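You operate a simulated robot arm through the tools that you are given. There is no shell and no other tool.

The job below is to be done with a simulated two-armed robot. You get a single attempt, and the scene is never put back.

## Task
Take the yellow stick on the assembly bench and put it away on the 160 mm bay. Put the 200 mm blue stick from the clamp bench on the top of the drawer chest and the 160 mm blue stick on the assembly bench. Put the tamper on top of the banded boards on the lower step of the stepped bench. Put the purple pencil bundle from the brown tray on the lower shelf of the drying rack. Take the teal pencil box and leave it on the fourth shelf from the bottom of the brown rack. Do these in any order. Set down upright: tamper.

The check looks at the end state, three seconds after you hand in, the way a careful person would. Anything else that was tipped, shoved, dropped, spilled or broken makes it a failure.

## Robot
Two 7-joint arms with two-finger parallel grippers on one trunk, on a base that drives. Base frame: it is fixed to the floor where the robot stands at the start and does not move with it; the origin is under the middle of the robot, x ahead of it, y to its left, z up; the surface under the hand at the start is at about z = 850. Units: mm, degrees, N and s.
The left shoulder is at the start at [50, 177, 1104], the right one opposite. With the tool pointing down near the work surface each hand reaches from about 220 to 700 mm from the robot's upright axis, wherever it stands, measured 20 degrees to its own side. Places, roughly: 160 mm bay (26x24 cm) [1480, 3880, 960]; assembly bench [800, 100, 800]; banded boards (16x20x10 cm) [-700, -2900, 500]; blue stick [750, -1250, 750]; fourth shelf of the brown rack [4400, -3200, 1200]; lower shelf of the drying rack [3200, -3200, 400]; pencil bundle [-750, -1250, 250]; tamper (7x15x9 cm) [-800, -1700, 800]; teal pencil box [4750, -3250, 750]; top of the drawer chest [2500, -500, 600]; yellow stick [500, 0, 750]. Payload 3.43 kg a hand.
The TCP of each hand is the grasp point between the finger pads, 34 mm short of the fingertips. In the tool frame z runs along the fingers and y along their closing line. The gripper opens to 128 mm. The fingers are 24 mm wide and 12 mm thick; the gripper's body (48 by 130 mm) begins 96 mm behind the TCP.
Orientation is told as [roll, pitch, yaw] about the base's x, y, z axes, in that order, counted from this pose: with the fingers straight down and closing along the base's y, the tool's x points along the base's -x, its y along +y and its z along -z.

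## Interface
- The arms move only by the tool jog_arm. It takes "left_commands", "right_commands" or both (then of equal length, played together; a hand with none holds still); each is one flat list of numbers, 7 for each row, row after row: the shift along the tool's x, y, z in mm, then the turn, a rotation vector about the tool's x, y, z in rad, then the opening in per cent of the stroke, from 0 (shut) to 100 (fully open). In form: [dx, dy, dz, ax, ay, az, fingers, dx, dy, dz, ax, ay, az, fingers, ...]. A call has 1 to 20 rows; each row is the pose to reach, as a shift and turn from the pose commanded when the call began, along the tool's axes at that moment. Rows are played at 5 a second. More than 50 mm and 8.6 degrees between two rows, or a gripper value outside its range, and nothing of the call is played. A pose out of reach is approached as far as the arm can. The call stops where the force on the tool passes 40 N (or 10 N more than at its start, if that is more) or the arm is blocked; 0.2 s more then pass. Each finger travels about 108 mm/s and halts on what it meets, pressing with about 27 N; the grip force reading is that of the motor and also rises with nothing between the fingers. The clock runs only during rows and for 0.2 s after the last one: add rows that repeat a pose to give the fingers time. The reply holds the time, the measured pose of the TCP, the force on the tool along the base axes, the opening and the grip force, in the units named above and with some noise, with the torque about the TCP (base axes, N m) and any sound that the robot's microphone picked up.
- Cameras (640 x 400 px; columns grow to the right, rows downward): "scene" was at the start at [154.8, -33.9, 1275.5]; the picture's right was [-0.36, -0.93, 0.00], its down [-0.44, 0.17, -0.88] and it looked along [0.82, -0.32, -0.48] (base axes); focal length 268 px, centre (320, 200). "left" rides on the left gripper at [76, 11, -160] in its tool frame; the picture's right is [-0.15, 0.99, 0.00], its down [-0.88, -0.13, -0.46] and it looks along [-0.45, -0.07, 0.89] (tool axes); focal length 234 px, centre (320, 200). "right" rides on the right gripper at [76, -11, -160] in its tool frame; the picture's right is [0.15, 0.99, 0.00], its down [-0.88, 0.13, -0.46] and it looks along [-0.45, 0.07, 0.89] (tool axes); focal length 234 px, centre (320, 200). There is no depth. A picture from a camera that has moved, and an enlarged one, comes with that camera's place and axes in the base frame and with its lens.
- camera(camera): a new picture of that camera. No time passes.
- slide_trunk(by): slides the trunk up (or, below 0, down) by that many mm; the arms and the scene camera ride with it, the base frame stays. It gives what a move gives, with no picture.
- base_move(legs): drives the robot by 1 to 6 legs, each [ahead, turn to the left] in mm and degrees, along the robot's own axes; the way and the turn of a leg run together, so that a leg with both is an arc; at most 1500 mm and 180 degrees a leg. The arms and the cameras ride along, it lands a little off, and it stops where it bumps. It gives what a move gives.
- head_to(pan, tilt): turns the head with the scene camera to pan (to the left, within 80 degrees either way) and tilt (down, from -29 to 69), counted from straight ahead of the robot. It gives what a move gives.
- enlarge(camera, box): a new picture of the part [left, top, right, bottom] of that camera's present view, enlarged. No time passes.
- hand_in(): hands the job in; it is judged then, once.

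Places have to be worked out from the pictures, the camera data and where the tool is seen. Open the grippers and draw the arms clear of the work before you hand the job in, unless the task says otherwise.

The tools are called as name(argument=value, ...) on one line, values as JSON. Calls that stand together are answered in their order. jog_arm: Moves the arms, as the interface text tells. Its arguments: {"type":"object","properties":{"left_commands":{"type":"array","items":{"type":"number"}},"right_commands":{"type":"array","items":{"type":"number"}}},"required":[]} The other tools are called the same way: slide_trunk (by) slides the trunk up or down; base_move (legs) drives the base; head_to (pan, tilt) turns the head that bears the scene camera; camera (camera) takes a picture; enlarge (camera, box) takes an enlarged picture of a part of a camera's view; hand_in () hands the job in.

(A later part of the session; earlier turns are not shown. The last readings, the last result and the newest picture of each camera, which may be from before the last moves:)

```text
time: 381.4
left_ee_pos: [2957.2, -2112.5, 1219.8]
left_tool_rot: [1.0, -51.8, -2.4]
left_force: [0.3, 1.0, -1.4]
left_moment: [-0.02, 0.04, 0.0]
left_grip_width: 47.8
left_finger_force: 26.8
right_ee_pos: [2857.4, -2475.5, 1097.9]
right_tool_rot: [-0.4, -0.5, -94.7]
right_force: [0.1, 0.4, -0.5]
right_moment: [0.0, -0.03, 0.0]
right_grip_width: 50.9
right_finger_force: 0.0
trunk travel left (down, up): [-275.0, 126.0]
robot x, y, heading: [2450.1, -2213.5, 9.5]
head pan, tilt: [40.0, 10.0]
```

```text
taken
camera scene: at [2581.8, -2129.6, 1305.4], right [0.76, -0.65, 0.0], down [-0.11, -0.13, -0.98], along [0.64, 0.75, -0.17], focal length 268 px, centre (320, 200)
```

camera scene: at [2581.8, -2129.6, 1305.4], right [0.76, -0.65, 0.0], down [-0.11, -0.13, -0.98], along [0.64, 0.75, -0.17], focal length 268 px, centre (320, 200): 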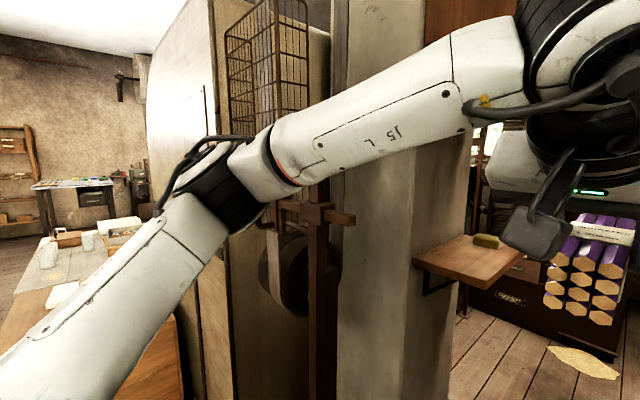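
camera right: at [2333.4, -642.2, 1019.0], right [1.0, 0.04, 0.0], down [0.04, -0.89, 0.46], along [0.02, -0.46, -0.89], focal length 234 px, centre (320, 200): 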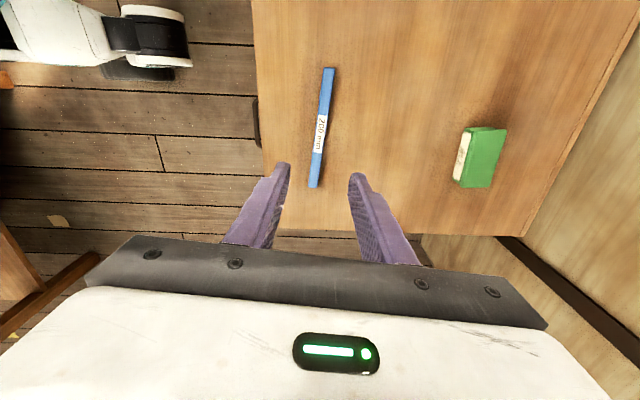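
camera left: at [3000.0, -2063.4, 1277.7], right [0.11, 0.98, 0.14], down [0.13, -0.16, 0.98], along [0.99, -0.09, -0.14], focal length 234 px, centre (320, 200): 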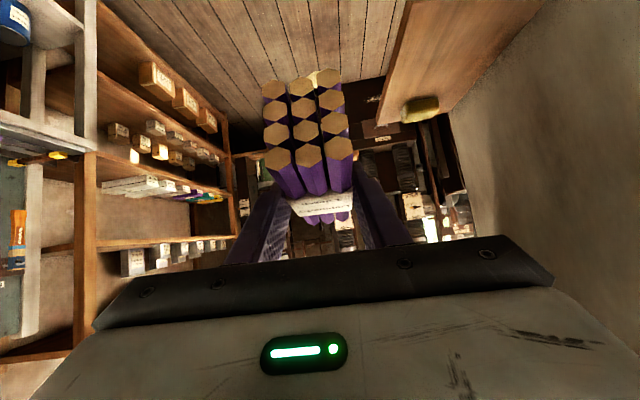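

Free again. I correct course: shift right to y≈−2330, pass the sander with clearance, and stop in front of the grey rack.

base_move(legs=[[0, -29.6], [350, 0], [0, 20], [300, 0]])

head_to(pan=-60, tilt=25)

camera(camera="scene")

```text
time: 387.8
left_ee_pos: [3595.4, -2317.3, 1217.6]
left_tool_rot: [1.2, -51.8, -11.9]
left_force: [0.7, -0.2, -2.9]
left_moment: [0.02, 0.07, 0.01]
left_grip_width: 47.7
left_finger_force: 27.2
right_ee_pos: [3435.9, -2656.3, 1098.1]
right_tool_rot: [-0.3, -0.6, -104.4]
right_force: [0.2, 0.0, -0.2]
right_moment: [-0.02, -0.02, -0.01]
right_grip_width: 51.4
right_finger_force: 0.1
trunk travel left (down, up): [-275.0, 126.0]
robot x, y, heading: [3076.8, -2329.2, 0.2]
head pan, tilt: [40.0, 10.0]
```

```text
time: 389.6
left_ee_pos: [3595.4, -2316.3, 1219.8]
left_tool_rot: [1.1, -51.8, -11.9]
left_force: [0.1, -0.6, -1.7]
left_moment: [0.04, 0.02, -0.04]
left_grip_width: 47.7
left_finger_force: 27.6
right_ee_pos: [3437.0, -2656.2, 1098.7]
right_tool_rot: [-0.2, -0.4, -104.1]
right_force: [0.0, 0.1, 0.5]
right_moment: [0.03, -0.01, 0.03]
right_grip_width: 50.9
right_finger_force: 0.1
trunk travel left (down, up): [-275.0, 126.0]
robot x, y, heading: [3082.7, -2326.5, 0.1]
head pan, tilt: [-60.0, 25.0]
```

```text
taken
camera scene: at [3196.9, -2410.8, 1281.1], right [-0.87, -0.5, 0.0], down [-0.21, 0.37, -0.91], along [0.45, -0.78, -0.42], focal length 268 px, centre (320, 200)
```

scene: 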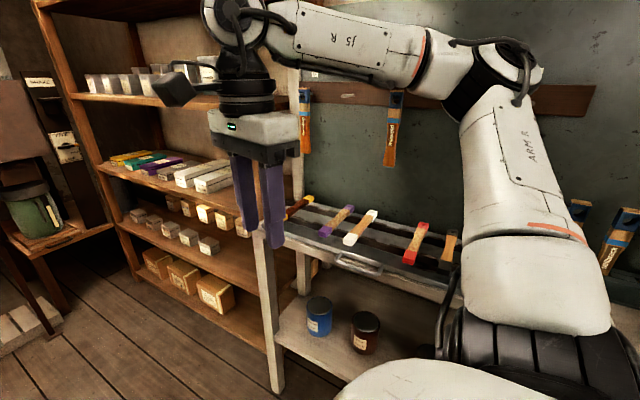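

The slatted rack with brushes is the drying rack; its lower shelf holds a few jars. I turn to face it and look at the lower shelf with the trunk lowered.

base_move(legs=[[0, -90]])

head_to(pan=0, tilt=35)

camera(camera="scene")

```text
time: 393.8
left_ee_pos: [3091.8, -2844.2, 1219.4]
left_tool_rot: [1.2, -51.8, -102.3]
left_force: [-1.2, 0.0, -3.0]
left_moment: [0.03, -0.02, -0.01]
left_grip_width: 47.4
left_finger_force: 26.7
right_ee_pos: [2751.6, -2683.3, 1098.4]
right_tool_rot: [-0.3, -0.7, 165.3]
right_force: [0.1, -0.9, -0.6]
right_moment: [-0.01, -0.03, 0.0]
right_grip_width: 51.2
right_finger_force: 0.1
trunk travel left (down, up): [-275.0, 126.0]
robot x, y, heading: [3080.9, -2327.1, -90.4]
head pan, tilt: [-60.0, 25.0]
```

```text
time: 395.1
left_ee_pos: [3090.7, -2846.1, 1220.1]
left_tool_rot: [1.0, -51.9, -102.3]
left_force: [-0.6, -0.3, -2.2]
left_moment: [0.04, -0.01, 0.0]
left_grip_width: 47.3
left_finger_force: 27.2
right_ee_pos: [2751.7, -2684.1, 1098.7]
right_tool_rot: [-0.3, -0.6, 165.5]
right_force: [0.5, -0.3, 0.3]
right_moment: [0.0, 0.0, -0.01]
right_grip_width: 51.3
right_finger_force: 0.1
trunk travel left (down, up): [-275.0, 126.0]
robot x, y, heading: [3078.8, -2333.2, -90.3]
head pan, tilt: [0.0, 35.0]
```

```text
taken
camera scene: at [3079.6, -2489.4, 1265.3], right [-1.0, 0.01, 0.0], down [0.0, 0.57, -0.82], along [-0.01, -0.82, -0.57], focal length 268 px, centre (320, 200)
```

scene: 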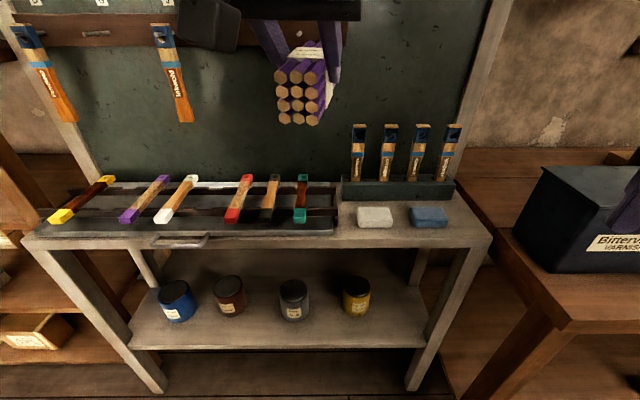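

The lower shelf has four jars with gaps between. I zoom in to measure the gaps.

enlarge(camera="scene", box=[140, 250, 440, 400])

```text
2.13 times, centred on (290, 325) of scene
camera zoom: at [3079.6, -2489.4, 1265.3], right [-1.0, 0.01, 0.0], down [0.0, 0.57, -0.82], along [-0.01, -0.82, -0.57], focal length 571 px, centre (384, -67)
```

zoom: 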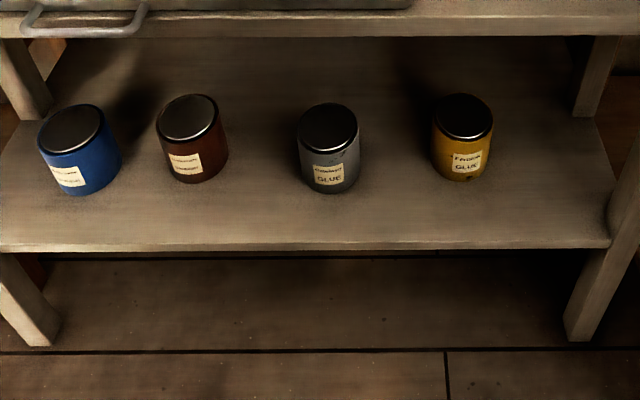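

Two gaps of ~115 mm; I'll use the one between the grey and yellow jars (x≈3057). First I straighten the left hand (pitch back to −45°, yaw square to the rack), tuck the right hand, and lower the trunk.

jog_arm(left_commands=[8.8, -11.8, -11.3, -0.0349, 0.0303, -0.0345, 0, 17.7, -23.7, -22.5, -0.0698, 0.0606, -0.069, 0, 26.5, -35.5, -33.8, -0.1046, 0.0909, -0.1034, 0, 35.3, -47.3, -45, -0.1395, 0.1212, -0.1379, 0], right_commands=[18.6, -4.8, -15, 0, 0, 0, 40, 37.3, -9.7, -30, 0, 0, 0, 40, 55.9, -14.5, -45, 0, 0, 0, 40, 74.5, -19.3, -60, 0, 0, 0, 40])

slide_trunk(by=-260)

camera(camera="scene")

camera(camera="left")

```text
time: 396.1
left_ee_pos: [3057.1, -2778.6, 1219.7]
left_tool_rot: [0.1, -44.8, -90.3]
left_force: [-1.0, 1.0, -2.1]
left_moment: [0.01, -0.01, -0.03]
left_grip_width: 47.8
left_finger_force: 27.8
right_ee_pos: [2829.4, -2685.8, 1159.7]
right_tool_rot: [-0.2, -0.6, 165.4]
right_force: [0.3, 0.0, -0.4]
right_moment: [-0.03, -0.04, 0.02]
right_grip_width: 51.6
right_finger_force: 0.1
trunk travel left (down, up): [-275.0, 126.0]
robot x, y, heading: [3083.4, -2331.6, -90.1]
head pan, tilt: [0.0, 35.0]
```

```text
time: 398.8
left_ee_pos: [3055.0, -2779.7, 958.8]
left_tool_rot: [0.0, -44.9, -90.3]
left_force: [0.5, -0.5, -2.2]
left_moment: [0.01, 0.01, -0.02]
left_grip_width: 47.8
left_finger_force: 26.7
right_ee_pos: [2829.2, -2685.2, 899.4]
right_tool_rot: [-0.3, -0.7, 165.4]
right_force: [0.2, -0.9, 0.7]
right_moment: [0.01, 0.0, 0.01]
right_grip_width: 51.0
right_finger_force: 0.0
trunk travel left (down, up): [-15.0, 386.0]
robot x, y, heading: [3077.4, -2333.8, -90.3]
head pan, tilt: [0.0, 35.0]
```

```text
taken
camera scene: at [3079.7, -2489.3, 1005.3], right [-1.0, 0.01, 0.0], down [0.0, 0.57, -0.82], along [0.0, -0.82, -0.57], focal length 268 px, centre (320, 200)
```

scene: 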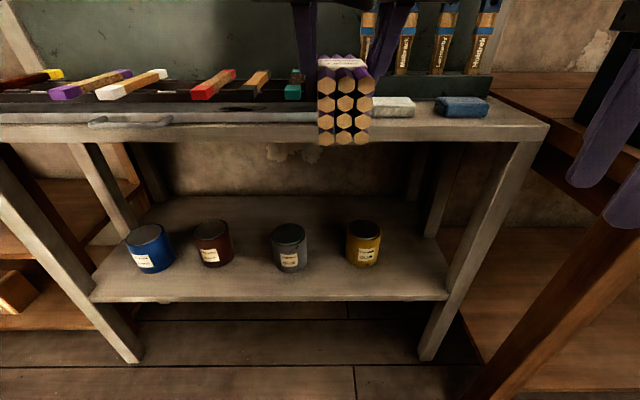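

```text
taken
camera left: at [3068.5, -2612.4, 1019.3], right [0.99, -0.11, 0.1], down [-0.13, -0.3, 0.94], along [-0.07, -0.95, -0.31], focal length 234 px, centre (320, 200)
```

left: 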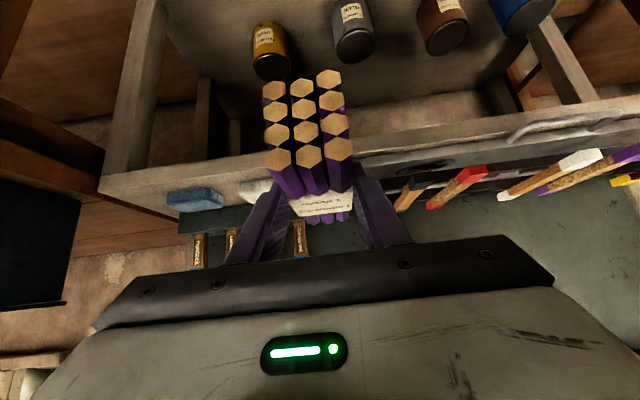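

I zoom in again from the lower position to triangulate the shelf height.

enlarge(camera="scene", box=[80, 190, 460, 380])

```text
1.68 times, centred on (270, 285) of scene
camera zoom: at [3079.7, -2489.3, 1005.3], right [-1.0, 0.01, 0.0], down [0.0, 0.57, -0.82], along [0.0, -0.82, -0.57], focal length 451 px, centre (404, 57)
```

zoom: 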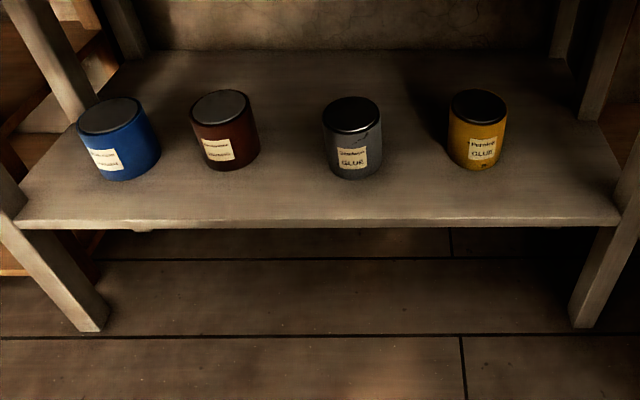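

Shelf top is z≈384, front edge y≈−2930; the gap between the grey and yellow jars spans x 3001–3114. I lower the left hand in front of the rack to z≈480.

jog_arm(left_commands=[27, 0.2, 29.5, 0, 0, 0, 0, 54, 0.4, 58.9, 0, 0, 0, 0, 81, 0.7, 88.4, 0, 0, 0, 0, 108, 0.9, 117.8, 0, 0, 0, 0, 135, 1.1, 147.3, 0, 0, 0, 0, 162, 1.3, 176.7, 0, 0, 0, 0, 188.9, 1.5, 206.2, 0, 0, 0, 0, 215.9, 1.7, 235.6, 0, 0, 0, 0, 242.9, 2, 265.1, 0, 0, 0, 0, 269.9, 2.2, 294.5, 0, 0, 0, 0, 296.9, 2.4, 324, 0, 0, 0, 0, 323.9, 2.6, 353.4, 0, 0, 0, 0])

camera(camera="scene")

camera(camera="left")

```text
time: 401.4
left_ee_pos: [3059.0, -2798.9, 480.0]
left_tool_rot: [0.2, -45.0, -90.3]
left_force: [0.6, 0.0, -1.6]
left_moment: [0.02, 0.02, 0.01]
left_grip_width: 47.8
left_finger_force: 27.4
right_ee_pos: [2827.6, -2686.0, 898.8]
right_tool_rot: [-0.3, -0.6, 165.4]
right_force: [-0.2, 0.4, 0.1]
right_moment: [-0.04, 0.02, -0.05]
right_grip_width: 51.3
right_finger_force: 0.1
trunk travel left (down, up): [-15.0, 386.0]
robot x, y, heading: [3081.6, -2327.6, -90.4]
head pan, tilt: [0.0, 35.0]
```

```text
taken
camera scene: at [3079.6, -2489.3, 1005.3], right [-1.0, 0.01, 0.0], down [0.0, 0.57, -0.82], along [0.0, -0.82, -0.57], focal length 268 px, centre (320, 200)
```

scene: 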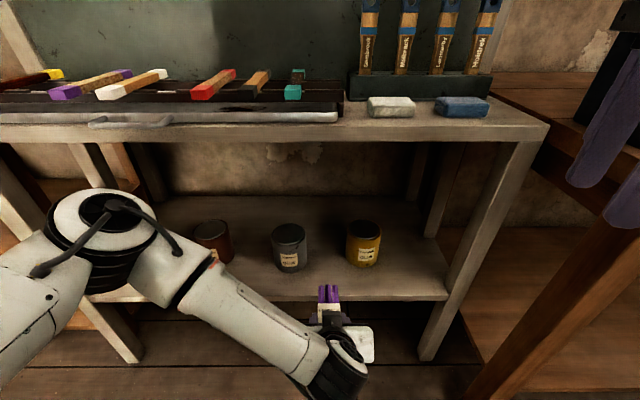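

```text
taken
camera left: at [3070.7, -2632.4, 539.7], right [0.99, -0.11, 0.1], down [-0.13, -0.3, 0.94], along [-0.07, -0.95, -0.31], focal length 234 px, centre (320, 200)
```

left: 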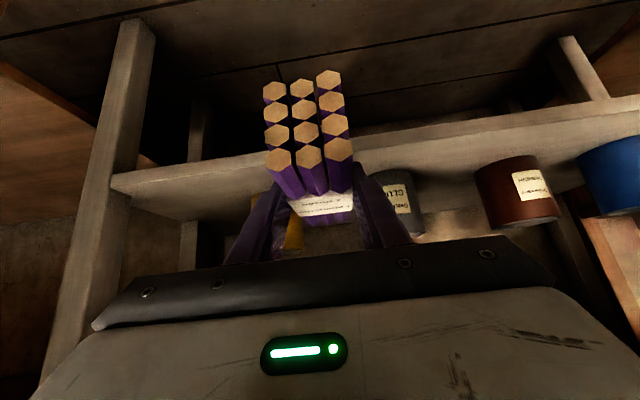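

The pose is clear of the rack. I roll 80 mm forward (bundle tip enters over the shelf in front of the jars).

base_move(legs=[[80, 0]])

camera(camera="scene")

camera(camera="left")

```text
time: 402.4
left_ee_pos: [3058.3, -2878.4, 480.6]
left_tool_rot: [0.1, -44.8, -90.2]
left_force: [0.0, 0.7, -2.0]
left_moment: [0.01, 0.0, 0.02]
left_grip_width: 47.8
left_finger_force: 26.9
right_ee_pos: [2828.4, -2764.4, 898.4]
right_tool_rot: [-0.4, -0.6, 165.4]
right_force: [0.3, 0.7, -0.7]
right_moment: [-0.01, -0.02, -0.01]
right_grip_width: 51.1
right_finger_force: 0.0
trunk travel left (down, up): [-15.0, 386.0]
robot x, y, heading: [3081.4, -2411.8, -90.4]
head pan, tilt: [0.0, 35.0]
```

```text
taken
camera scene: at [3079.1, -2568.7, 1005.3], right [-1.0, 0.01, 0.0], down [0.0, 0.57, -0.82], along [-0.01, -0.82, -0.57], focal length 268 px, centre (320, 200)
```

scene: 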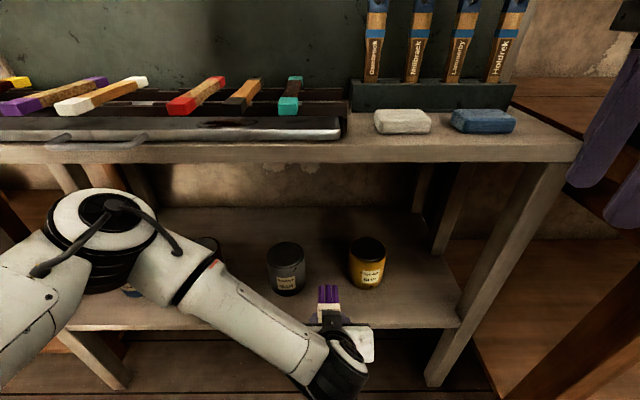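

```text
taken
camera left: at [3070.1, -2711.7, 540.1], right [0.99, -0.11, 0.1], down [-0.13, -0.3, 0.94], along [-0.07, -0.95, -0.31], focal length 234 px, centre (320, 200)
```

left: 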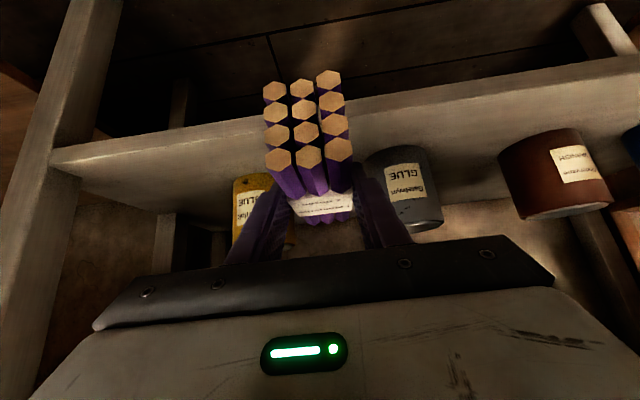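

Aligned with the gap (centre x≈3060). I extend the hand forward 117 mm at the same height.

jog_arm(left_commands=[-20.7, 0.6, 20.7, 0, 0, 0, 0, -41.5, 1.2, 41.3, 0, 0, 0, 0, -62.2, 1.7, 62, 0, 0, 0, 0, -82.9, 2.3, 82.6, 0, 0, 0, 0])

camera(camera="scene")

camera(camera="left")

```text
time: 403.4
left_ee_pos: [3059.9, -2995.2, 479.0]
left_tool_rot: [0.1, -44.8, -90.4]
left_force: [0.6, 0.3, -2.0]
left_moment: [0.02, 0.03, 0.0]
left_grip_width: 47.6
left_finger_force: 26.5
right_ee_pos: [2827.9, -2764.4, 899.2]
right_tool_rot: [-0.3, -0.6, 165.3]
right_force: [0.3, -0.1, 0.1]
right_moment: [-0.03, 0.0, 0.02]
right_grip_width: 51.3
right_finger_force: 0.0
trunk travel left (down, up): [-15.0, 386.0]
robot x, y, heading: [3082.0, -2410.5, -90.5]
head pan, tilt: [0.0, 35.0]
```

```text
taken
camera scene: at [3079.1, -2568.8, 1005.3], right [-1.0, 0.01, 0.0], down [0.0, 0.57, -0.82], along [-0.01, -0.82, -0.57], focal length 268 px, centre (320, 200)
```

scene: 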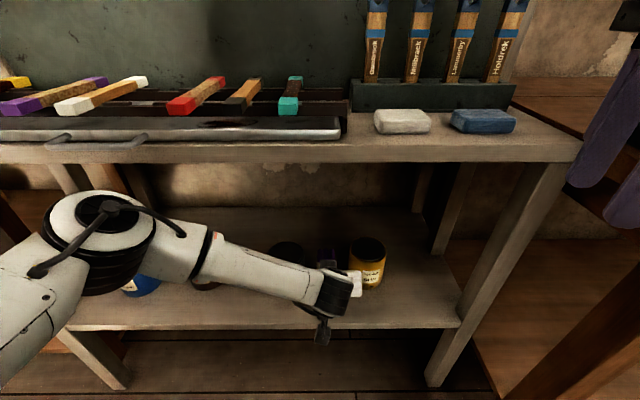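

```text
taken
camera left: at [3072.3, -2829.4, 539.9], right [0.99, -0.11, 0.1], down [-0.13, -0.3, 0.94], along [-0.07, -0.95, -0.31], focal length 234 px, centre (320, 200)
```

left: 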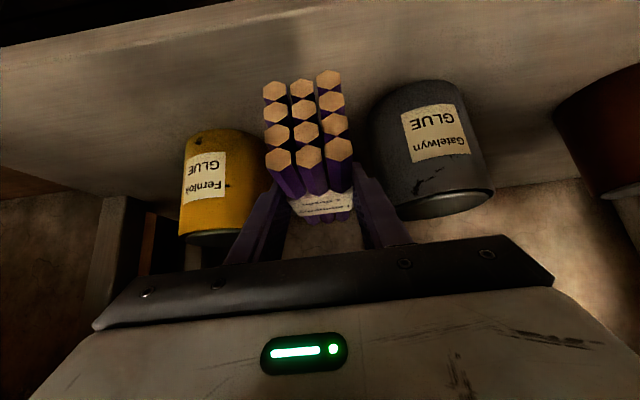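

The bundle sits between the jars with ~20 mm to spare on each side. I lower it to just above the expected contact.

jog_arm(left_commands=[7, 0, 7, 0, 0, 0, 0, 14, 0, 14, 0, 0, 0, 0, 19.1, 0, 19.1, 0, 0, 0, 0])

jog_arm(left_commands=[1.1, 0, 1.1, 0, 0, 0, 0, 2.1, 0, 2.1, 0, 0, 0, 0])

jog_arm(left_commands=[1.1, 0, 1.1, 0, 0, 0, 0, 2.1, 0, 2.1, 0, 0, 0, 0])

camera(camera="left")

```text
time: 404.2
left_ee_pos: [3059.7, -2997.1, 451.4]
left_tool_rot: [0.0, -44.9, -90.5]
left_force: [0.3, -0.7, -2.1]
left_moment: [0.03, -0.02, -0.01]
left_grip_width: 47.5
left_finger_force: 27.3
right_ee_pos: [2828.5, -2764.9, 898.7]
right_tool_rot: [-0.3, -0.6, 165.3]
right_force: [0.4, 0.2, 0.5]
right_moment: [-0.04, 0.01, 0.01]
right_grip_width: 51.1
right_finger_force: 0.0
trunk travel left (down, up): [-15.0, 386.0]
robot x, y, heading: [3079.1, -2408.9, -90.2]
head pan, tilt: [0.0, 35.0]
```

```text
time: 404.8
left_ee_pos: [3059.5, -2996.4, 449.9]
left_tool_rot: [0.1, -44.9, -90.2]
left_force: [-0.4, 0.3, -2.7]
left_moment: [0.03, 0.01, 0.02]
left_grip_width: 47.6
left_finger_force: 27.3
right_ee_pos: [2827.8, -2764.6, 898.4]
right_tool_rot: [-0.4, -0.6, 165.3]
right_force: [-0.6, 0.9, -0.5]
right_moment: [0.03, 0.03, 0.0]
right_grip_width: 51.0
right_finger_force: 0.1
trunk travel left (down, up): [-15.0, 386.0]
robot x, y, heading: [3081.9, -2408.6, -90.2]
head pan, tilt: [0.0, 35.0]
```

```text
time: 405.4
left_ee_pos: [3059.4, -2995.3, 446.2]
left_tool_rot: [0.1, -44.9, -90.3]
left_force: [0.1, -0.2, -1.9]
left_moment: [0.06, -0.02, -0.02]
left_grip_width: 47.8
left_finger_force: 27.0
right_ee_pos: [2827.9, -2763.9, 897.7]
right_tool_rot: [-0.3, -0.6, 165.3]
right_force: [-0.1, 0.4, 0.5]
right_moment: [0.01, 0.01, -0.03]
right_grip_width: 51.3
right_finger_force: 0.0
trunk travel left (down, up): [-15.0, 386.0]
robot x, y, heading: [3078.6, -2411.3, -90.4]
head pan, tilt: [0.0, 35.0]
```

```text
taken
camera left: at [3071.8, -2828.7, 507.5], right [0.99, -0.11, 0.1], down [-0.13, -0.3, 0.94], along [-0.07, -0.95, -0.31], focal length 234 px, centre (320, 200)
```

left: 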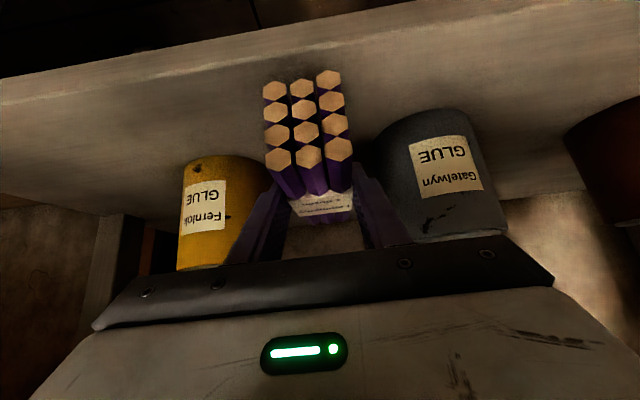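

Not yet touching; I continue down in 3 mm steps.

jog_arm(left_commands=[1.1, 0, 1.1, 0, 0, 0, 0, 2.1, 0, 2.1, 0, 0, 0, 0])

jog_arm(left_commands=[1.1, 0, 1.1, 0, 0, 0, 0, 2.1, 0, 2.1, 0, 0, 0, 0])

jog_arm(left_commands=[0.7, 0, 0.7, 0, 0, 0, 0, 1.4, 0, 1.4, 0, 0, 0, 0])

jog_arm(left_commands=[0.7, 0, 0.7, 0, 0, 0, 0, 1.4, 0, 1.4, 0, 0, 0, 0])

```text
time: 406.0
left_ee_pos: [3060.9, -2994.3, 443.3]
left_tool_rot: [0.2, -44.9, -90.4]
left_force: [0.4, 0.3, -1.4]
left_moment: [0.03, -0.02, 0.0]
left_grip_width: 48.0
left_finger_force: 26.7
right_ee_pos: [2827.4, -2764.9, 899.2]
right_tool_rot: [-0.4, -0.6, 165.3]
right_force: [0.2, -0.4, -0.7]
right_moment: [-0.02, -0.01, -0.02]
right_grip_width: 51.3
right_finger_force: 0.1
trunk travel left (down, up): [-15.0, 386.0]
robot x, y, heading: [3079.0, -2408.2, -90.4]
head pan, tilt: [0.0, 35.0]
```

```text
time: 406.6
left_ee_pos: [3060.5, -2994.8, 441.9]
left_tool_rot: [0.0, -44.8, -90.4]
left_force: [0.5, 0.9, -2.7]
left_moment: [0.05, -0.02, 0.01]
left_grip_width: 47.7
left_finger_force: 26.3
right_ee_pos: [2827.7, -2765.1, 898.0]
right_tool_rot: [-0.3, -0.6, 165.3]
right_force: [-0.5, 0.7, 0.3]
right_moment: [0.0, 0.0, 0.03]
right_grip_width: 51.3
right_finger_force: 0.1
trunk travel left (down, up): [-15.0, 386.0]
robot x, y, heading: [3083.1, -2407.3, -90.2]
head pan, tilt: [0.0, 35.0]
```

```text
time: 407.2
left_ee_pos: [3060.6, -2995.4, 438.9]
left_tool_rot: [0.2, -44.9, -90.3]
left_force: [0.4, 1.4, -2.4]
left_moment: [0.02, -0.01, 0.0]
left_grip_width: 47.9
left_finger_force: 27.1
right_ee_pos: [2828.3, -2763.6, 899.5]
right_tool_rot: [-0.3, -0.7, 165.4]
right_force: [-0.3, -1.3, -1.9]
right_moment: [-0.05, 0.0, -0.02]
right_grip_width: 51.5
right_finger_force: 0.1
trunk travel left (down, up): [-15.0, 386.0]
robot x, y, heading: [3082.3, -2407.9, -90.3]
head pan, tilt: [0.0, 35.0]
```

```text
time: 407.8
left_ee_pos: [3058.5, -2995.7, 436.6]
left_tool_rot: [0.1, -44.9, -90.3]
left_force: [-0.6, 0.8, -2.6]
left_moment: [0.04, -0.01, 0.0]
left_grip_width: 47.9
left_finger_force: 27.3
right_ee_pos: [2826.6, -2764.4, 898.3]
right_tool_rot: [-0.3, -0.6, 165.2]
right_force: [0.4, 0.1, 0.1]
right_moment: [-0.03, -0.01, -0.02]
right_grip_width: 51.2
right_finger_force: 0.0
trunk travel left (down, up): [-15.0, 386.0]
robot x, y, heading: [3076.7, -2409.5, -90.2]
head pan, tilt: [0.0, 35.0]
```

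enlarge(camera="left", box=[160, 40, 500, 240])

jog_arm(left_commands=[0.7, 0, 0.7, 0, 0, 0, 0, 1.4, 0, 1.4, 0, 0, 0, 0])

jog_arm(left_commands=[0.7, 0, 0.7, 0, 0, 0, 0, 1.4, 0, 1.4, 0, 0, 0, 0])

jog_arm(left_commands=[0.7, 0, 0.7, 0, 0, 0, 0, 1.4, 0, 1.4, 0, 0, 0, 0])

```text
1.88 times, centred on (330, 140) of left
camera zoom: at [3071.8, -2828.9, 497.2], right [0.99, -0.11, 0.1], down [-0.13, -0.3, 0.94], along [-0.07, -0.95, -0.31], focal length 441 px, centre (301, 313)
```

zoom: 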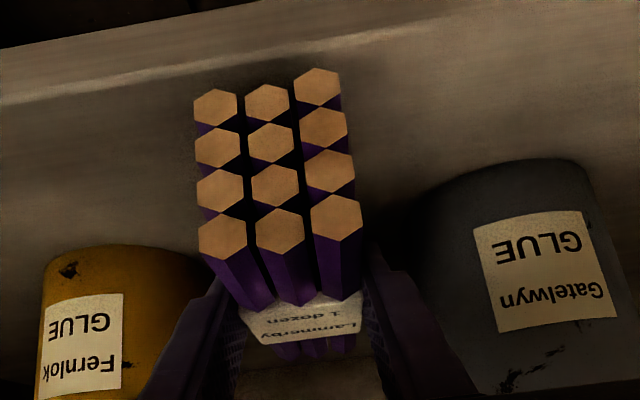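

```text
time: 408.4
left_ee_pos: [3060.1, -2996.0, 435.4]
left_tool_rot: [0.1, -44.9, -90.3]
left_force: [-0.1, 0.0, -2.6]
left_moment: [0.01, -0.02, 0.04]
left_grip_width: 47.7
left_finger_force: 27.3
right_ee_pos: [2828.7, -2764.5, 898.2]
right_tool_rot: [-0.2, -0.7, 165.4]
right_force: [-0.2, 0.7, 0.2]
right_moment: [-0.01, 0.0, 0.03]
right_grip_width: 50.9
right_finger_force: 0.1
trunk travel left (down, up): [-15.0, 386.0]
robot x, y, heading: [3082.0, -2411.2, -90.5]
head pan, tilt: [0.0, 35.0]
```

```text
time: 409.0
left_ee_pos: [3060.2, -2995.1, 433.1]
left_tool_rot: [0.0, -44.9, -90.3]
left_force: [-0.1, 0.3, -2.6]
left_moment: [0.04, 0.01, 0.03]
left_grip_width: 47.6
left_finger_force: 27.1
right_ee_pos: [2828.2, -2766.3, 899.0]
right_tool_rot: [-0.3, -0.6, 165.3]
right_force: [0.3, 0.3, 0.6]
right_moment: [0.0, 0.0, -0.01]
right_grip_width: 51.0
right_finger_force: 0.1
trunk travel left (down, up): [-15.0, 386.0]
robot x, y, heading: [3076.5, -2410.5, -90.3]
head pan, tilt: [0.0, 35.0]
```

```text
time: 409.6
left_ee_pos: [3060.0, -2994.2, 431.1]
left_tool_rot: [0.1, -44.9, -90.3]
left_force: [0.0, 0.1, -2.9]
left_moment: [0.06, 0.0, -0.02]
left_grip_width: 47.8
left_finger_force: 27.5
right_ee_pos: [2827.3, -2764.4, 897.5]
right_tool_rot: [-0.3, -0.7, 165.4]
right_force: [0.3, 0.1, 0.2]
right_moment: [0.0, -0.04, 0.03]
right_grip_width: 51.0
right_finger_force: 0.1
trunk travel left (down, up): [-15.0, 386.0]
robot x, y, heading: [3080.5, -2414.9, -90.5]
head pan, tilt: [0.0, 35.0]
```

Continuing downward.

jog_arm(left_commands=[0.7, 0, 0.7, 0, 0, 0, 0, 1.4, 0, 1.4, 0, 0, 0, 0])

jog_arm(left_commands=[0.7, 0, 0.7, 0, 0, 0, 0, 1.4, 0, 1.4, 0, 0, 0, 0])

jog_arm(left_commands=[0.7, 0, 0.7, 0, 0, 0, 0, 1.4, 0, 1.4, 0, 0, 0, 0])

enlarge(camera="left", box=[160, 40, 500, 240])

```text
time: 410.2
left_ee_pos: [3059.8, -2995.3, 430.3]
left_tool_rot: [0.1, -45.1, -90.2]
left_force: [0.7, 0.5, 2.1]
left_moment: [-0.24, 0.07, -0.02]
left_grip_width: 47.9
left_finger_force: 26.9
right_ee_pos: [2829.1, -2764.0, 898.7]
right_tool_rot: [-0.3, -0.5, 165.3]
right_force: [0.9, 0.3, 0.8]
right_moment: [-0.04, 0.01, -0.03]
right_grip_width: 51.2
right_finger_force: 0.1
trunk travel left (down, up): [-15.0, 386.0]
robot x, y, heading: [3077.3, -2411.7, -90.3]
head pan, tilt: [0.0, 35.0]
```

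```text
time: 410.8
left_ee_pos: [3060.3, -2996.2, 428.9]
left_tool_rot: [0.0, -45.2, -90.2]
left_force: [1.2, 4.6, 10.8]
left_moment: [-0.84, 0.07, 0.07]
left_grip_width: 47.9
left_finger_force: 26.9
right_ee_pos: [2828.3, -2764.0, 899.3]
right_tool_rot: [-0.2, -0.6, 165.2]
right_force: [-0.2, -0.1, 0.4]
right_moment: [-0.02, -0.02, 0.0]
right_grip_width: 51.3
right_finger_force: 0.1
trunk travel left (down, up): [-15.0, 386.0]
robot x, y, heading: [3081.6, -2407.2, -90.5]
head pan, tilt: [0.0, 35.0]
```

```text
time: 411.4
left_ee_pos: [3059.0, -2996.6, 428.6]
left_tool_rot: [0.1, -45.4, -90.2]
left_force: [1.8, 6.9, 23.7]
left_moment: [0.06, 0.02, -0.06]
left_grip_width: 47.6
left_finger_force: 26.7
right_ee_pos: [2828.0, -2762.5, 899.8]
right_tool_rot: [-0.1, -0.5, 165.3]
right_force: [0.1, -0.2, -0.4]
right_moment: [-0.02, 0.01, 0.02]
right_grip_width: 50.9
right_finger_force: 0.1
trunk travel left (down, up): [-15.0, 386.0]
robot x, y, heading: [3076.7, -2411.2, -90.5]
head pan, tilt: [0.0, 35.0]
```

```text
1.88 times, centred on (330, 140) of left
camera zoom: at [3071.6, -2829.3, 487.6], right [0.99, -0.11, 0.1], down [-0.13, -0.3, 0.95], along [-0.07, -0.95, -0.31], focal length 441 px, centre (301, 313)
```

zoom: 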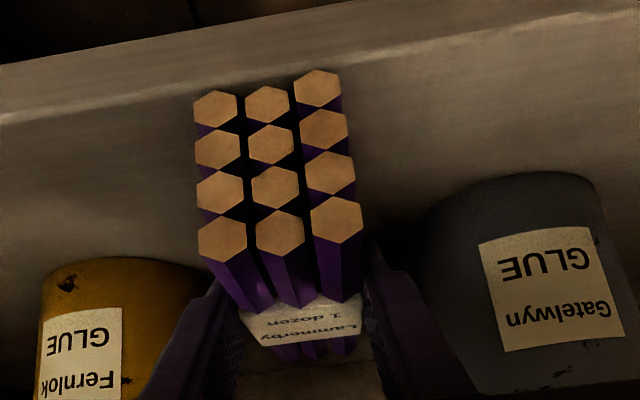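

Seated on the shelf (24 N, moment flattened out). I ease up, open just enough, and withdraw back along the tool axis.

jog_arm(left_commands=[-1.6, 0, -1.6, 0, 0, 0, 0, -1.6, 0, -1.6, 0, 0, 0, 42, -1.6, 0, -1.6, 0, 0, 0, 48, -1.6, 0, -1.6, 0, 0, 0, 48, -1.6, 0, -10, 0, 0, 0, 48, -1.6, 0, -30, 0, 0, 0, 48, -1.6, 0, -60, 0, 0, 0, 48, -1.6, 0, -95, 0, 0, 0, 48, -1.6, 0, -130, 0, 0, 0, 48])

camera(camera="left")

camera(camera="scene")

```text
time: 413.4
left_ee_pos: [3058.8, -2906.1, 518.5]
left_tool_rot: [0.1, -44.9, -90.2]
left_force: [-0.9, 0.5, -0.6]
left_moment: [0.02, -0.01, 0.01]
left_grip_width: 61.2
left_finger_force: 0.1
right_ee_pos: [2828.1, -2764.4, 898.4]
right_tool_rot: [-0.4, -0.6, 165.3]
right_force: [0.4, -0.4, 0.6]
right_moment: [0.05, 0.02, 0.01]
right_grip_width: 51.1
right_finger_force: 0.1
trunk travel left (down, up): [-15.0, 386.0]
robot x, y, heading: [3082.0, -2411.8, -90.1]
head pan, tilt: [0.0, 35.0]
```

```text
taken
camera left: at [3071.2, -2738.3, 579.2], right [0.99, -0.11, 0.1], down [-0.13, -0.3, 0.94], along [-0.07, -0.95, -0.31], focal length 234 px, centre (320, 200)
```

left: 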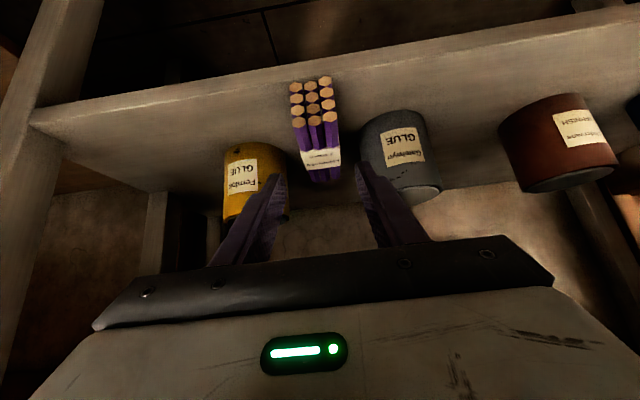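

```text
taken
camera scene: at [3079.1, -2568.7, 1005.3], right [-1.0, 0.01, 0.0], down [0.0, 0.57, -0.82], along [-0.01, -0.82, -0.57], focal length 268 px, centre (320, 200)
```

scene: 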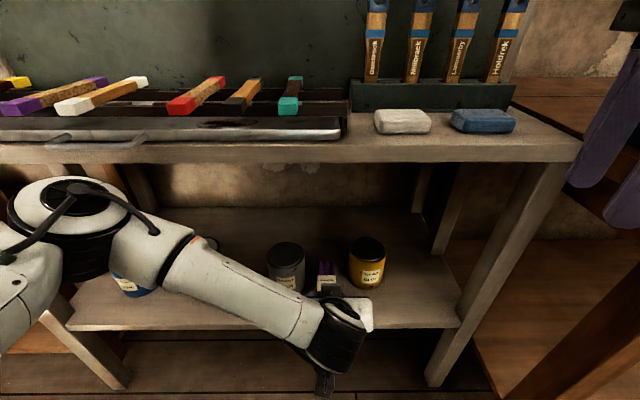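

The purple bundle rests flat on the drying rack's lower shelf between the jars. I back off, raise trunk and hand, and head for the brown rack.

base_move(legs=[[-80, 0]])

slide_trunk(by=260)

jog_arm(left_commands=[-28, 0, -28, 0, 0, 0, 48, -56, 0, -56, 0, 0, 0, 48, -84, 0, -84, 0, 0, 0, 48, -112, 0, -112, 0, 0, 0, 48, -140, 0, -140, 0, 0, 0, 48, -168, 0, -168, 0, 0, 0, 48, -190, 0, -190, 0, 0, 0, 48])

camera(camera="scene")

```text
time: 414.5
left_ee_pos: [3059.3, -2824.9, 518.1]
left_tool_rot: [0.1, -44.9, -90.4]
left_force: [-0.3, 0.1, 0.4]
left_moment: [0.01, 0.0, 0.0]
left_grip_width: 61.4
left_finger_force: 0.0
right_ee_pos: [2829.4, -2685.1, 898.7]
right_tool_rot: [-0.3, -0.5, 165.3]
right_force: [0.0, -0.5, 0.3]
right_moment: [0.03, 0.0, 0.01]
right_grip_width: 51.1
right_finger_force: 0.1
trunk travel left (down, up): [-15.0, 386.0]
robot x, y, heading: [3076.6, -2326.9, -90.7]
head pan, tilt: [0.0, 35.0]
```

```text
time: 417.2
left_ee_pos: [3058.8, -2824.7, 778.3]
left_tool_rot: [0.1, -44.9, -90.4]
left_force: [-0.6, -0.4, 1.5]
left_moment: [-0.02, 0.01, 0.01]
left_grip_width: 61.2
left_finger_force: 0.0
right_ee_pos: [2827.8, -2684.7, 1157.5]
right_tool_rot: [-0.4, -0.6, 165.3]
right_force: [-0.3, 0.5, -0.1]
right_moment: [0.01, 0.02, 0.02]
right_grip_width: 51.2
right_finger_force: 0.1
trunk travel left (down, up): [-275.0, 126.0]
robot x, y, heading: [3075.9, -2334.6, -90.3]
head pan, tilt: [0.0, 35.0]
```

```text
time: 418.8
left_ee_pos: [3058.3, -2826.2, 1047.7]
left_tool_rot: [0.1, -44.9, -90.4]
left_force: [0.8, 1.0, 0.3]
left_moment: [0.0, 0.01, -0.03]
left_grip_width: 61.3
left_finger_force: 0.1
right_ee_pos: [2827.7, -2684.0, 1158.2]
right_tool_rot: [-0.3, -0.5, 165.3]
right_force: [0.2, 0.1, -0.1]
right_moment: [0.0, 0.02, 0.05]
right_grip_width: 51.5
right_finger_force: 0.0
trunk travel left (down, up): [-275.0, 126.0]
robot x, y, heading: [3082.5, -2331.0, -90.4]
head pan, tilt: [0.0, 35.0]
```

```text
taken
camera scene: at [3079.4, -2489.2, 1265.3], right [-1.0, 0.01, 0.0], down [0.0, 0.57, -0.82], along [-0.01, -0.82, -0.57], focal length 268 px, centre (320, 200)
```

scene: 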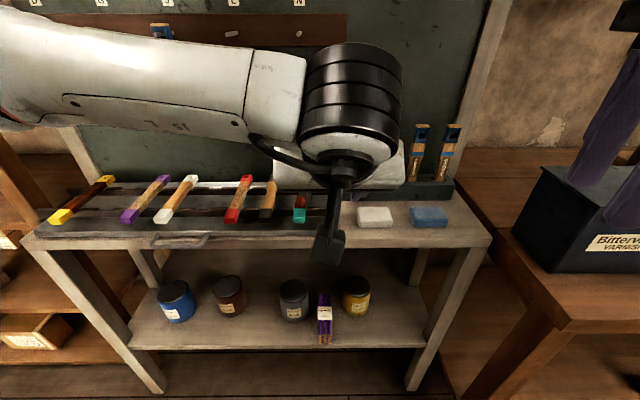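

Bundle confirmed in place. I turn and drive along to the brown rack.

base_move(legs=[[0, 90.4], [1200, 0], [0, -60]])

head_to(pan=0, tilt=20)

camera(camera="scene")

```text
time: 431.3
left_ee_pos: [4518.6, -2752.0, 1047.9]
left_tool_rot: [0.1, -44.8, -58.9]
left_force: [0.2, 0.1, 0.3]
left_moment: [0.03, -0.01, -0.03]
left_grip_width: 61.4
left_finger_force: 0.0
right_ee_pos: [4248.4, -2751.6, 1157.7]
right_tool_rot: [-0.4, -0.6, -163.2]
right_force: [0.3, 0.7, -0.5]
right_moment: [0.04, -0.04, 0.01]
right_grip_width: 51.2
right_finger_force: 0.1
trunk travel left (down, up): [-275.0, 126.0]
robot x, y, heading: [4281.0, -2317.6, -59.0]
head pan, tilt: [0.0, 35.0]
```

```text
time: 432.1
left_ee_pos: [4520.2, -2752.2, 1046.4]
left_tool_rot: [0.2, -44.9, -59.0]
left_force: [0.1, 0.1, 0.7]
left_moment: [0.03, 0.02, 0.01]
left_grip_width: 61.5
left_finger_force: 0.1
right_ee_pos: [4249.1, -2751.9, 1157.3]
right_tool_rot: [-0.3, -0.6, -163.2]
right_force: [0.1, -0.1, 0.3]
right_moment: [0.03, -0.01, 0.03]
right_grip_width: 51.2
right_finger_force: 0.1
trunk travel left (down, up): [-275.0, 126.0]
robot x, y, heading: [4280.3, -2318.6, -58.8]
head pan, tilt: [0.0, 20.0]
```

```text
taken
camera scene: at [4363.2, -2458.1, 1289.1], right [-0.86, -0.52, 0.0], down [-0.18, 0.29, -0.94], along [0.48, -0.8, -0.34], focal length 268 px, centre (320, 200)
```

scene: 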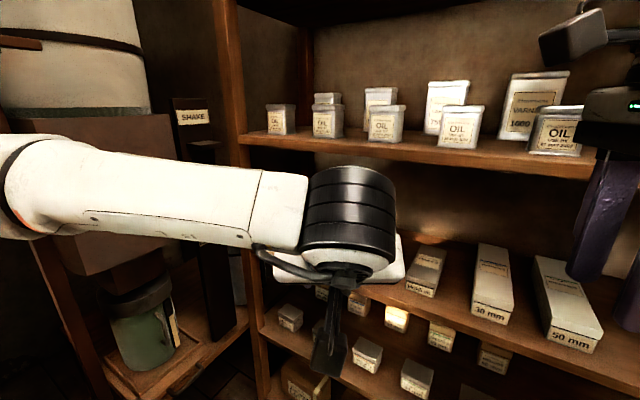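

The left arm hides part of the rack. I move the left hand down and outward to clear the view, and square up to the rack.

jog_arm(left_commands=[24.8, 28, 17.7, 0, 0, 0, 48, 49.5, 56, 35.4, 0, 0, 0, 48, 74.3, 84, 53, 0, 0, 0, 48, 99, 112, 70.7, 0, 0, 0, 48, 123.8, 140, 88.4, 0, 0, 0, 48, 148.5, 168, 106.1, 0, 0, 0, 48, 173.3, 196, 123.8, 0, 0, 0, 48, 198, 224, 141.4, 0, 0, 0, 48, 222.8, 252, 159.1, 0, 0, 0, 48, 247.5, 280, 176.8, 0, 0, 0, 48])

head_to(pan=5, tilt=20)

camera(camera="scene")

head_to(pan=5, tilt=50)

camera(camera="scene")

```text
time: 434.3
left_ee_pos: [4731.4, -2582.1, 789.3]
left_tool_rot: [-0.3, -44.3, -58.7]
left_force: [0.0, 0.0, 0.0]
left_moment: [0.0, -0.03, 0.0]
left_grip_width: 61.5
left_finger_force: 0.1
left hand out of reach, approached as far as the arm can: row 9, 10
right_ee_pos: [4248.0, -2751.3, 1158.8]
right_tool_rot: [-0.3, -0.6, -163.3]
right_force: [1.1, -0.2, 0.2]
right_moment: [0.0, -0.03, -0.01]
right_grip_width: 51.3
right_finger_force: 0.0
trunk travel left (down, up): [-275.0, 126.0]
robot x, y, heading: [4277.8, -2316.3, -58.7]
head pan, tilt: [0.0, 20.0]
```

```text
time: 435.0
left_ee_pos: [4731.0, -2581.3, 790.7]
left_tool_rot: [-0.6, -44.4, -58.5]
left_force: [0.5, 0.5, 0.2]
left_moment: [-0.02, 0.0, 0.01]
left_grip_width: 61.5
left_finger_force: 0.1
right_ee_pos: [4249.7, -2752.0, 1159.0]
right_tool_rot: [-0.2, -0.6, -163.2]
right_force: [0.4, 0.0, -0.1]
right_moment: [0.0, -0.01, 0.02]
right_grip_width: 51.4
right_finger_force: 0.1
trunk travel left (down, up): [-275.0, 126.0]
robot x, y, heading: [4282.7, -2320.1, -58.8]
head pan, tilt: [5.0, 20.0]
```

```text
taken
camera scene: at [4370.0, -2453.6, 1289.2], right [-0.81, -0.59, 0.0], down [-0.2, 0.28, -0.94], along [0.55, -0.76, -0.34], focal length 268 px, centre (320, 200)
```

scene: 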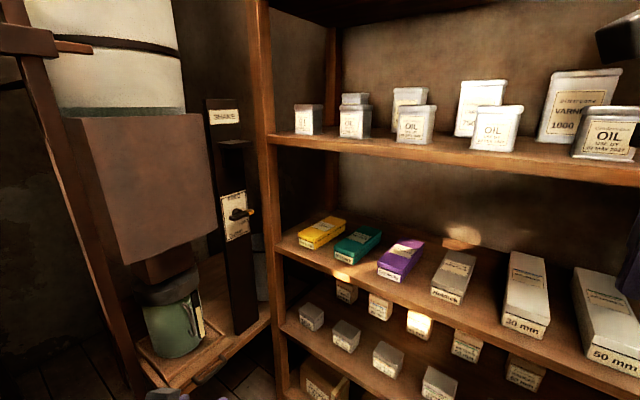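

```text
time: 435.9
left_ee_pos: [4730.4, -2581.8, 789.0]
left_tool_rot: [-0.7, -44.4, -58.5]
left_force: [-0.3, 0.3, -0.6]
left_moment: [-0.03, -0.03, 0.0]
left_grip_width: 61.1
left_finger_force: 0.1
right_ee_pos: [4248.7, -2752.4, 1158.1]
right_tool_rot: [-0.3, -0.6, -163.1]
right_force: [0.1, -0.3, -0.6]
right_moment: [0.01, -0.03, -0.02]
right_grip_width: 51.4
right_finger_force: 0.0
trunk travel left (down, up): [-275.0, 126.0]
robot x, y, heading: [4278.4, -2317.9, -58.8]
head pan, tilt: [5.0, 50.0]
```

```text
taken
camera scene: at [4360.5, -2440.6, 1243.6], right [-0.81, -0.59, 0.0], down [-0.45, 0.62, -0.64], along [0.38, -0.52, -0.77], focal length 268 px, centre (320, 200)
```

scene: 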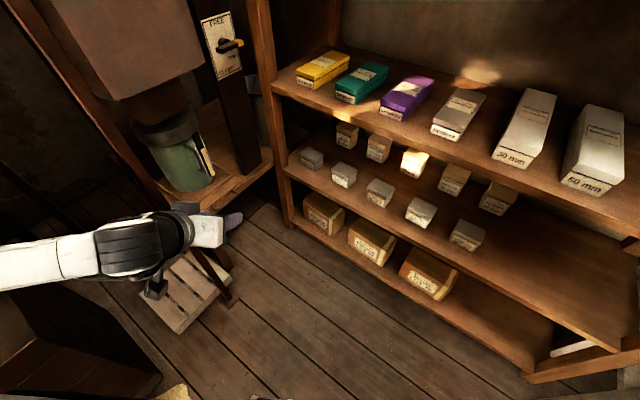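

Now the whole rack is visible: bottom shelf, then small boxes, then the coloured pencil boxes (third), then the OIL tins (fourth), then the top. I zoom in on the teal box and the fourth shelf.

enlarge(camera="scene", box=[280, 40, 460, 140])

head_to(pan=5, tilt=20)

enlarge(camera="scene", box=[260, 200, 460, 300])

enlarge(camera="scene", box=[250, 60, 490, 200])

```text
3.56 times, centred on (370, 90) of scene
camera zoom: at [4360.5, -2440.6, 1243.6], right [-0.81, -0.59, 0.0], down [-0.45, 0.62, -0.64], along [0.38, -0.52, -0.77], focal length 952 px, centre (142, 591)
```

zoom: 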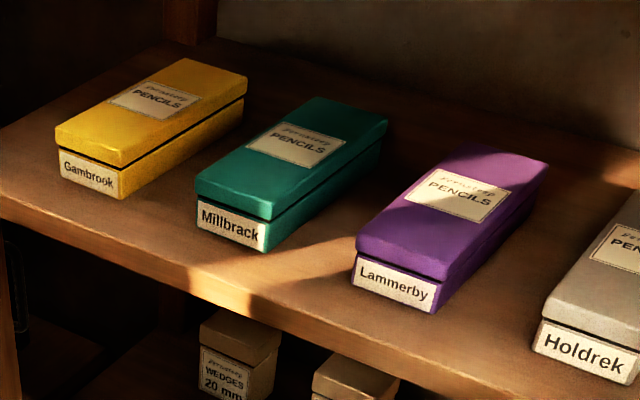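

```text
time: 436.9
left_ee_pos: [4729.5, -2581.8, 789.2]
left_tool_rot: [-0.6, -44.4, -58.5]
left_force: [0.6, 0.6, 0.0]
left_moment: [-0.01, 0.02, 0.0]
left_grip_width: 61.5
left_finger_force: 0.0
right_ee_pos: [4248.2, -2751.7, 1157.9]
right_tool_rot: [-0.3, -0.7, -163.2]
right_force: [0.6, 0.3, 0.6]
right_moment: [-0.02, 0.02, 0.01]
right_grip_width: 51.0
right_finger_force: 0.0
trunk travel left (down, up): [-275.0, 126.0]
robot x, y, heading: [4278.4, -2318.0, -58.6]
head pan, tilt: [5.0, 20.0]
```

```text
3.20 times, centred on (360, 250) of scene
camera zoom: at [4370.0, -2453.6, 1289.1], right [-0.81, -0.59, 0.0], down [-0.2, 0.28, -0.94], along [0.55, -0.76, -0.34], focal length 857 px, centre (192, 40)
```

zoom: 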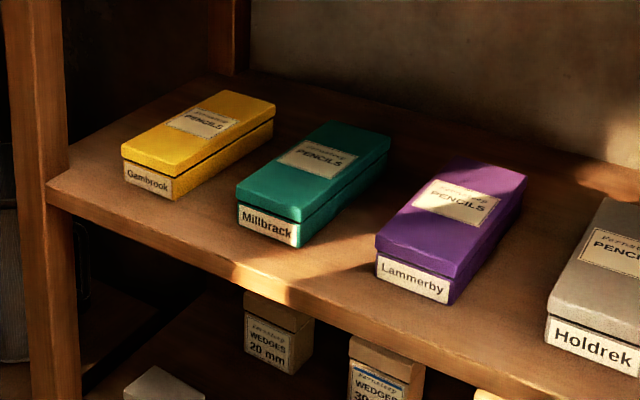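

```text
2.67 times, centred on (370, 130) of scene
camera zoom: at [4370.0, -2453.6, 1289.1], right [-0.81, -0.59, 0.0], down [-0.2, 0.28, -0.94], along [0.55, -0.76, -0.34], focal length 714 px, centre (187, 387)
```

zoom: 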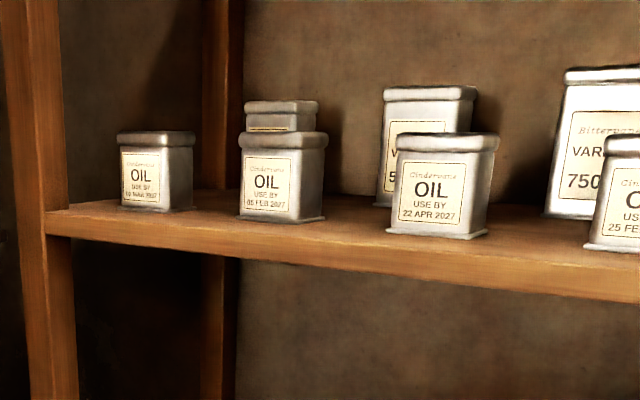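

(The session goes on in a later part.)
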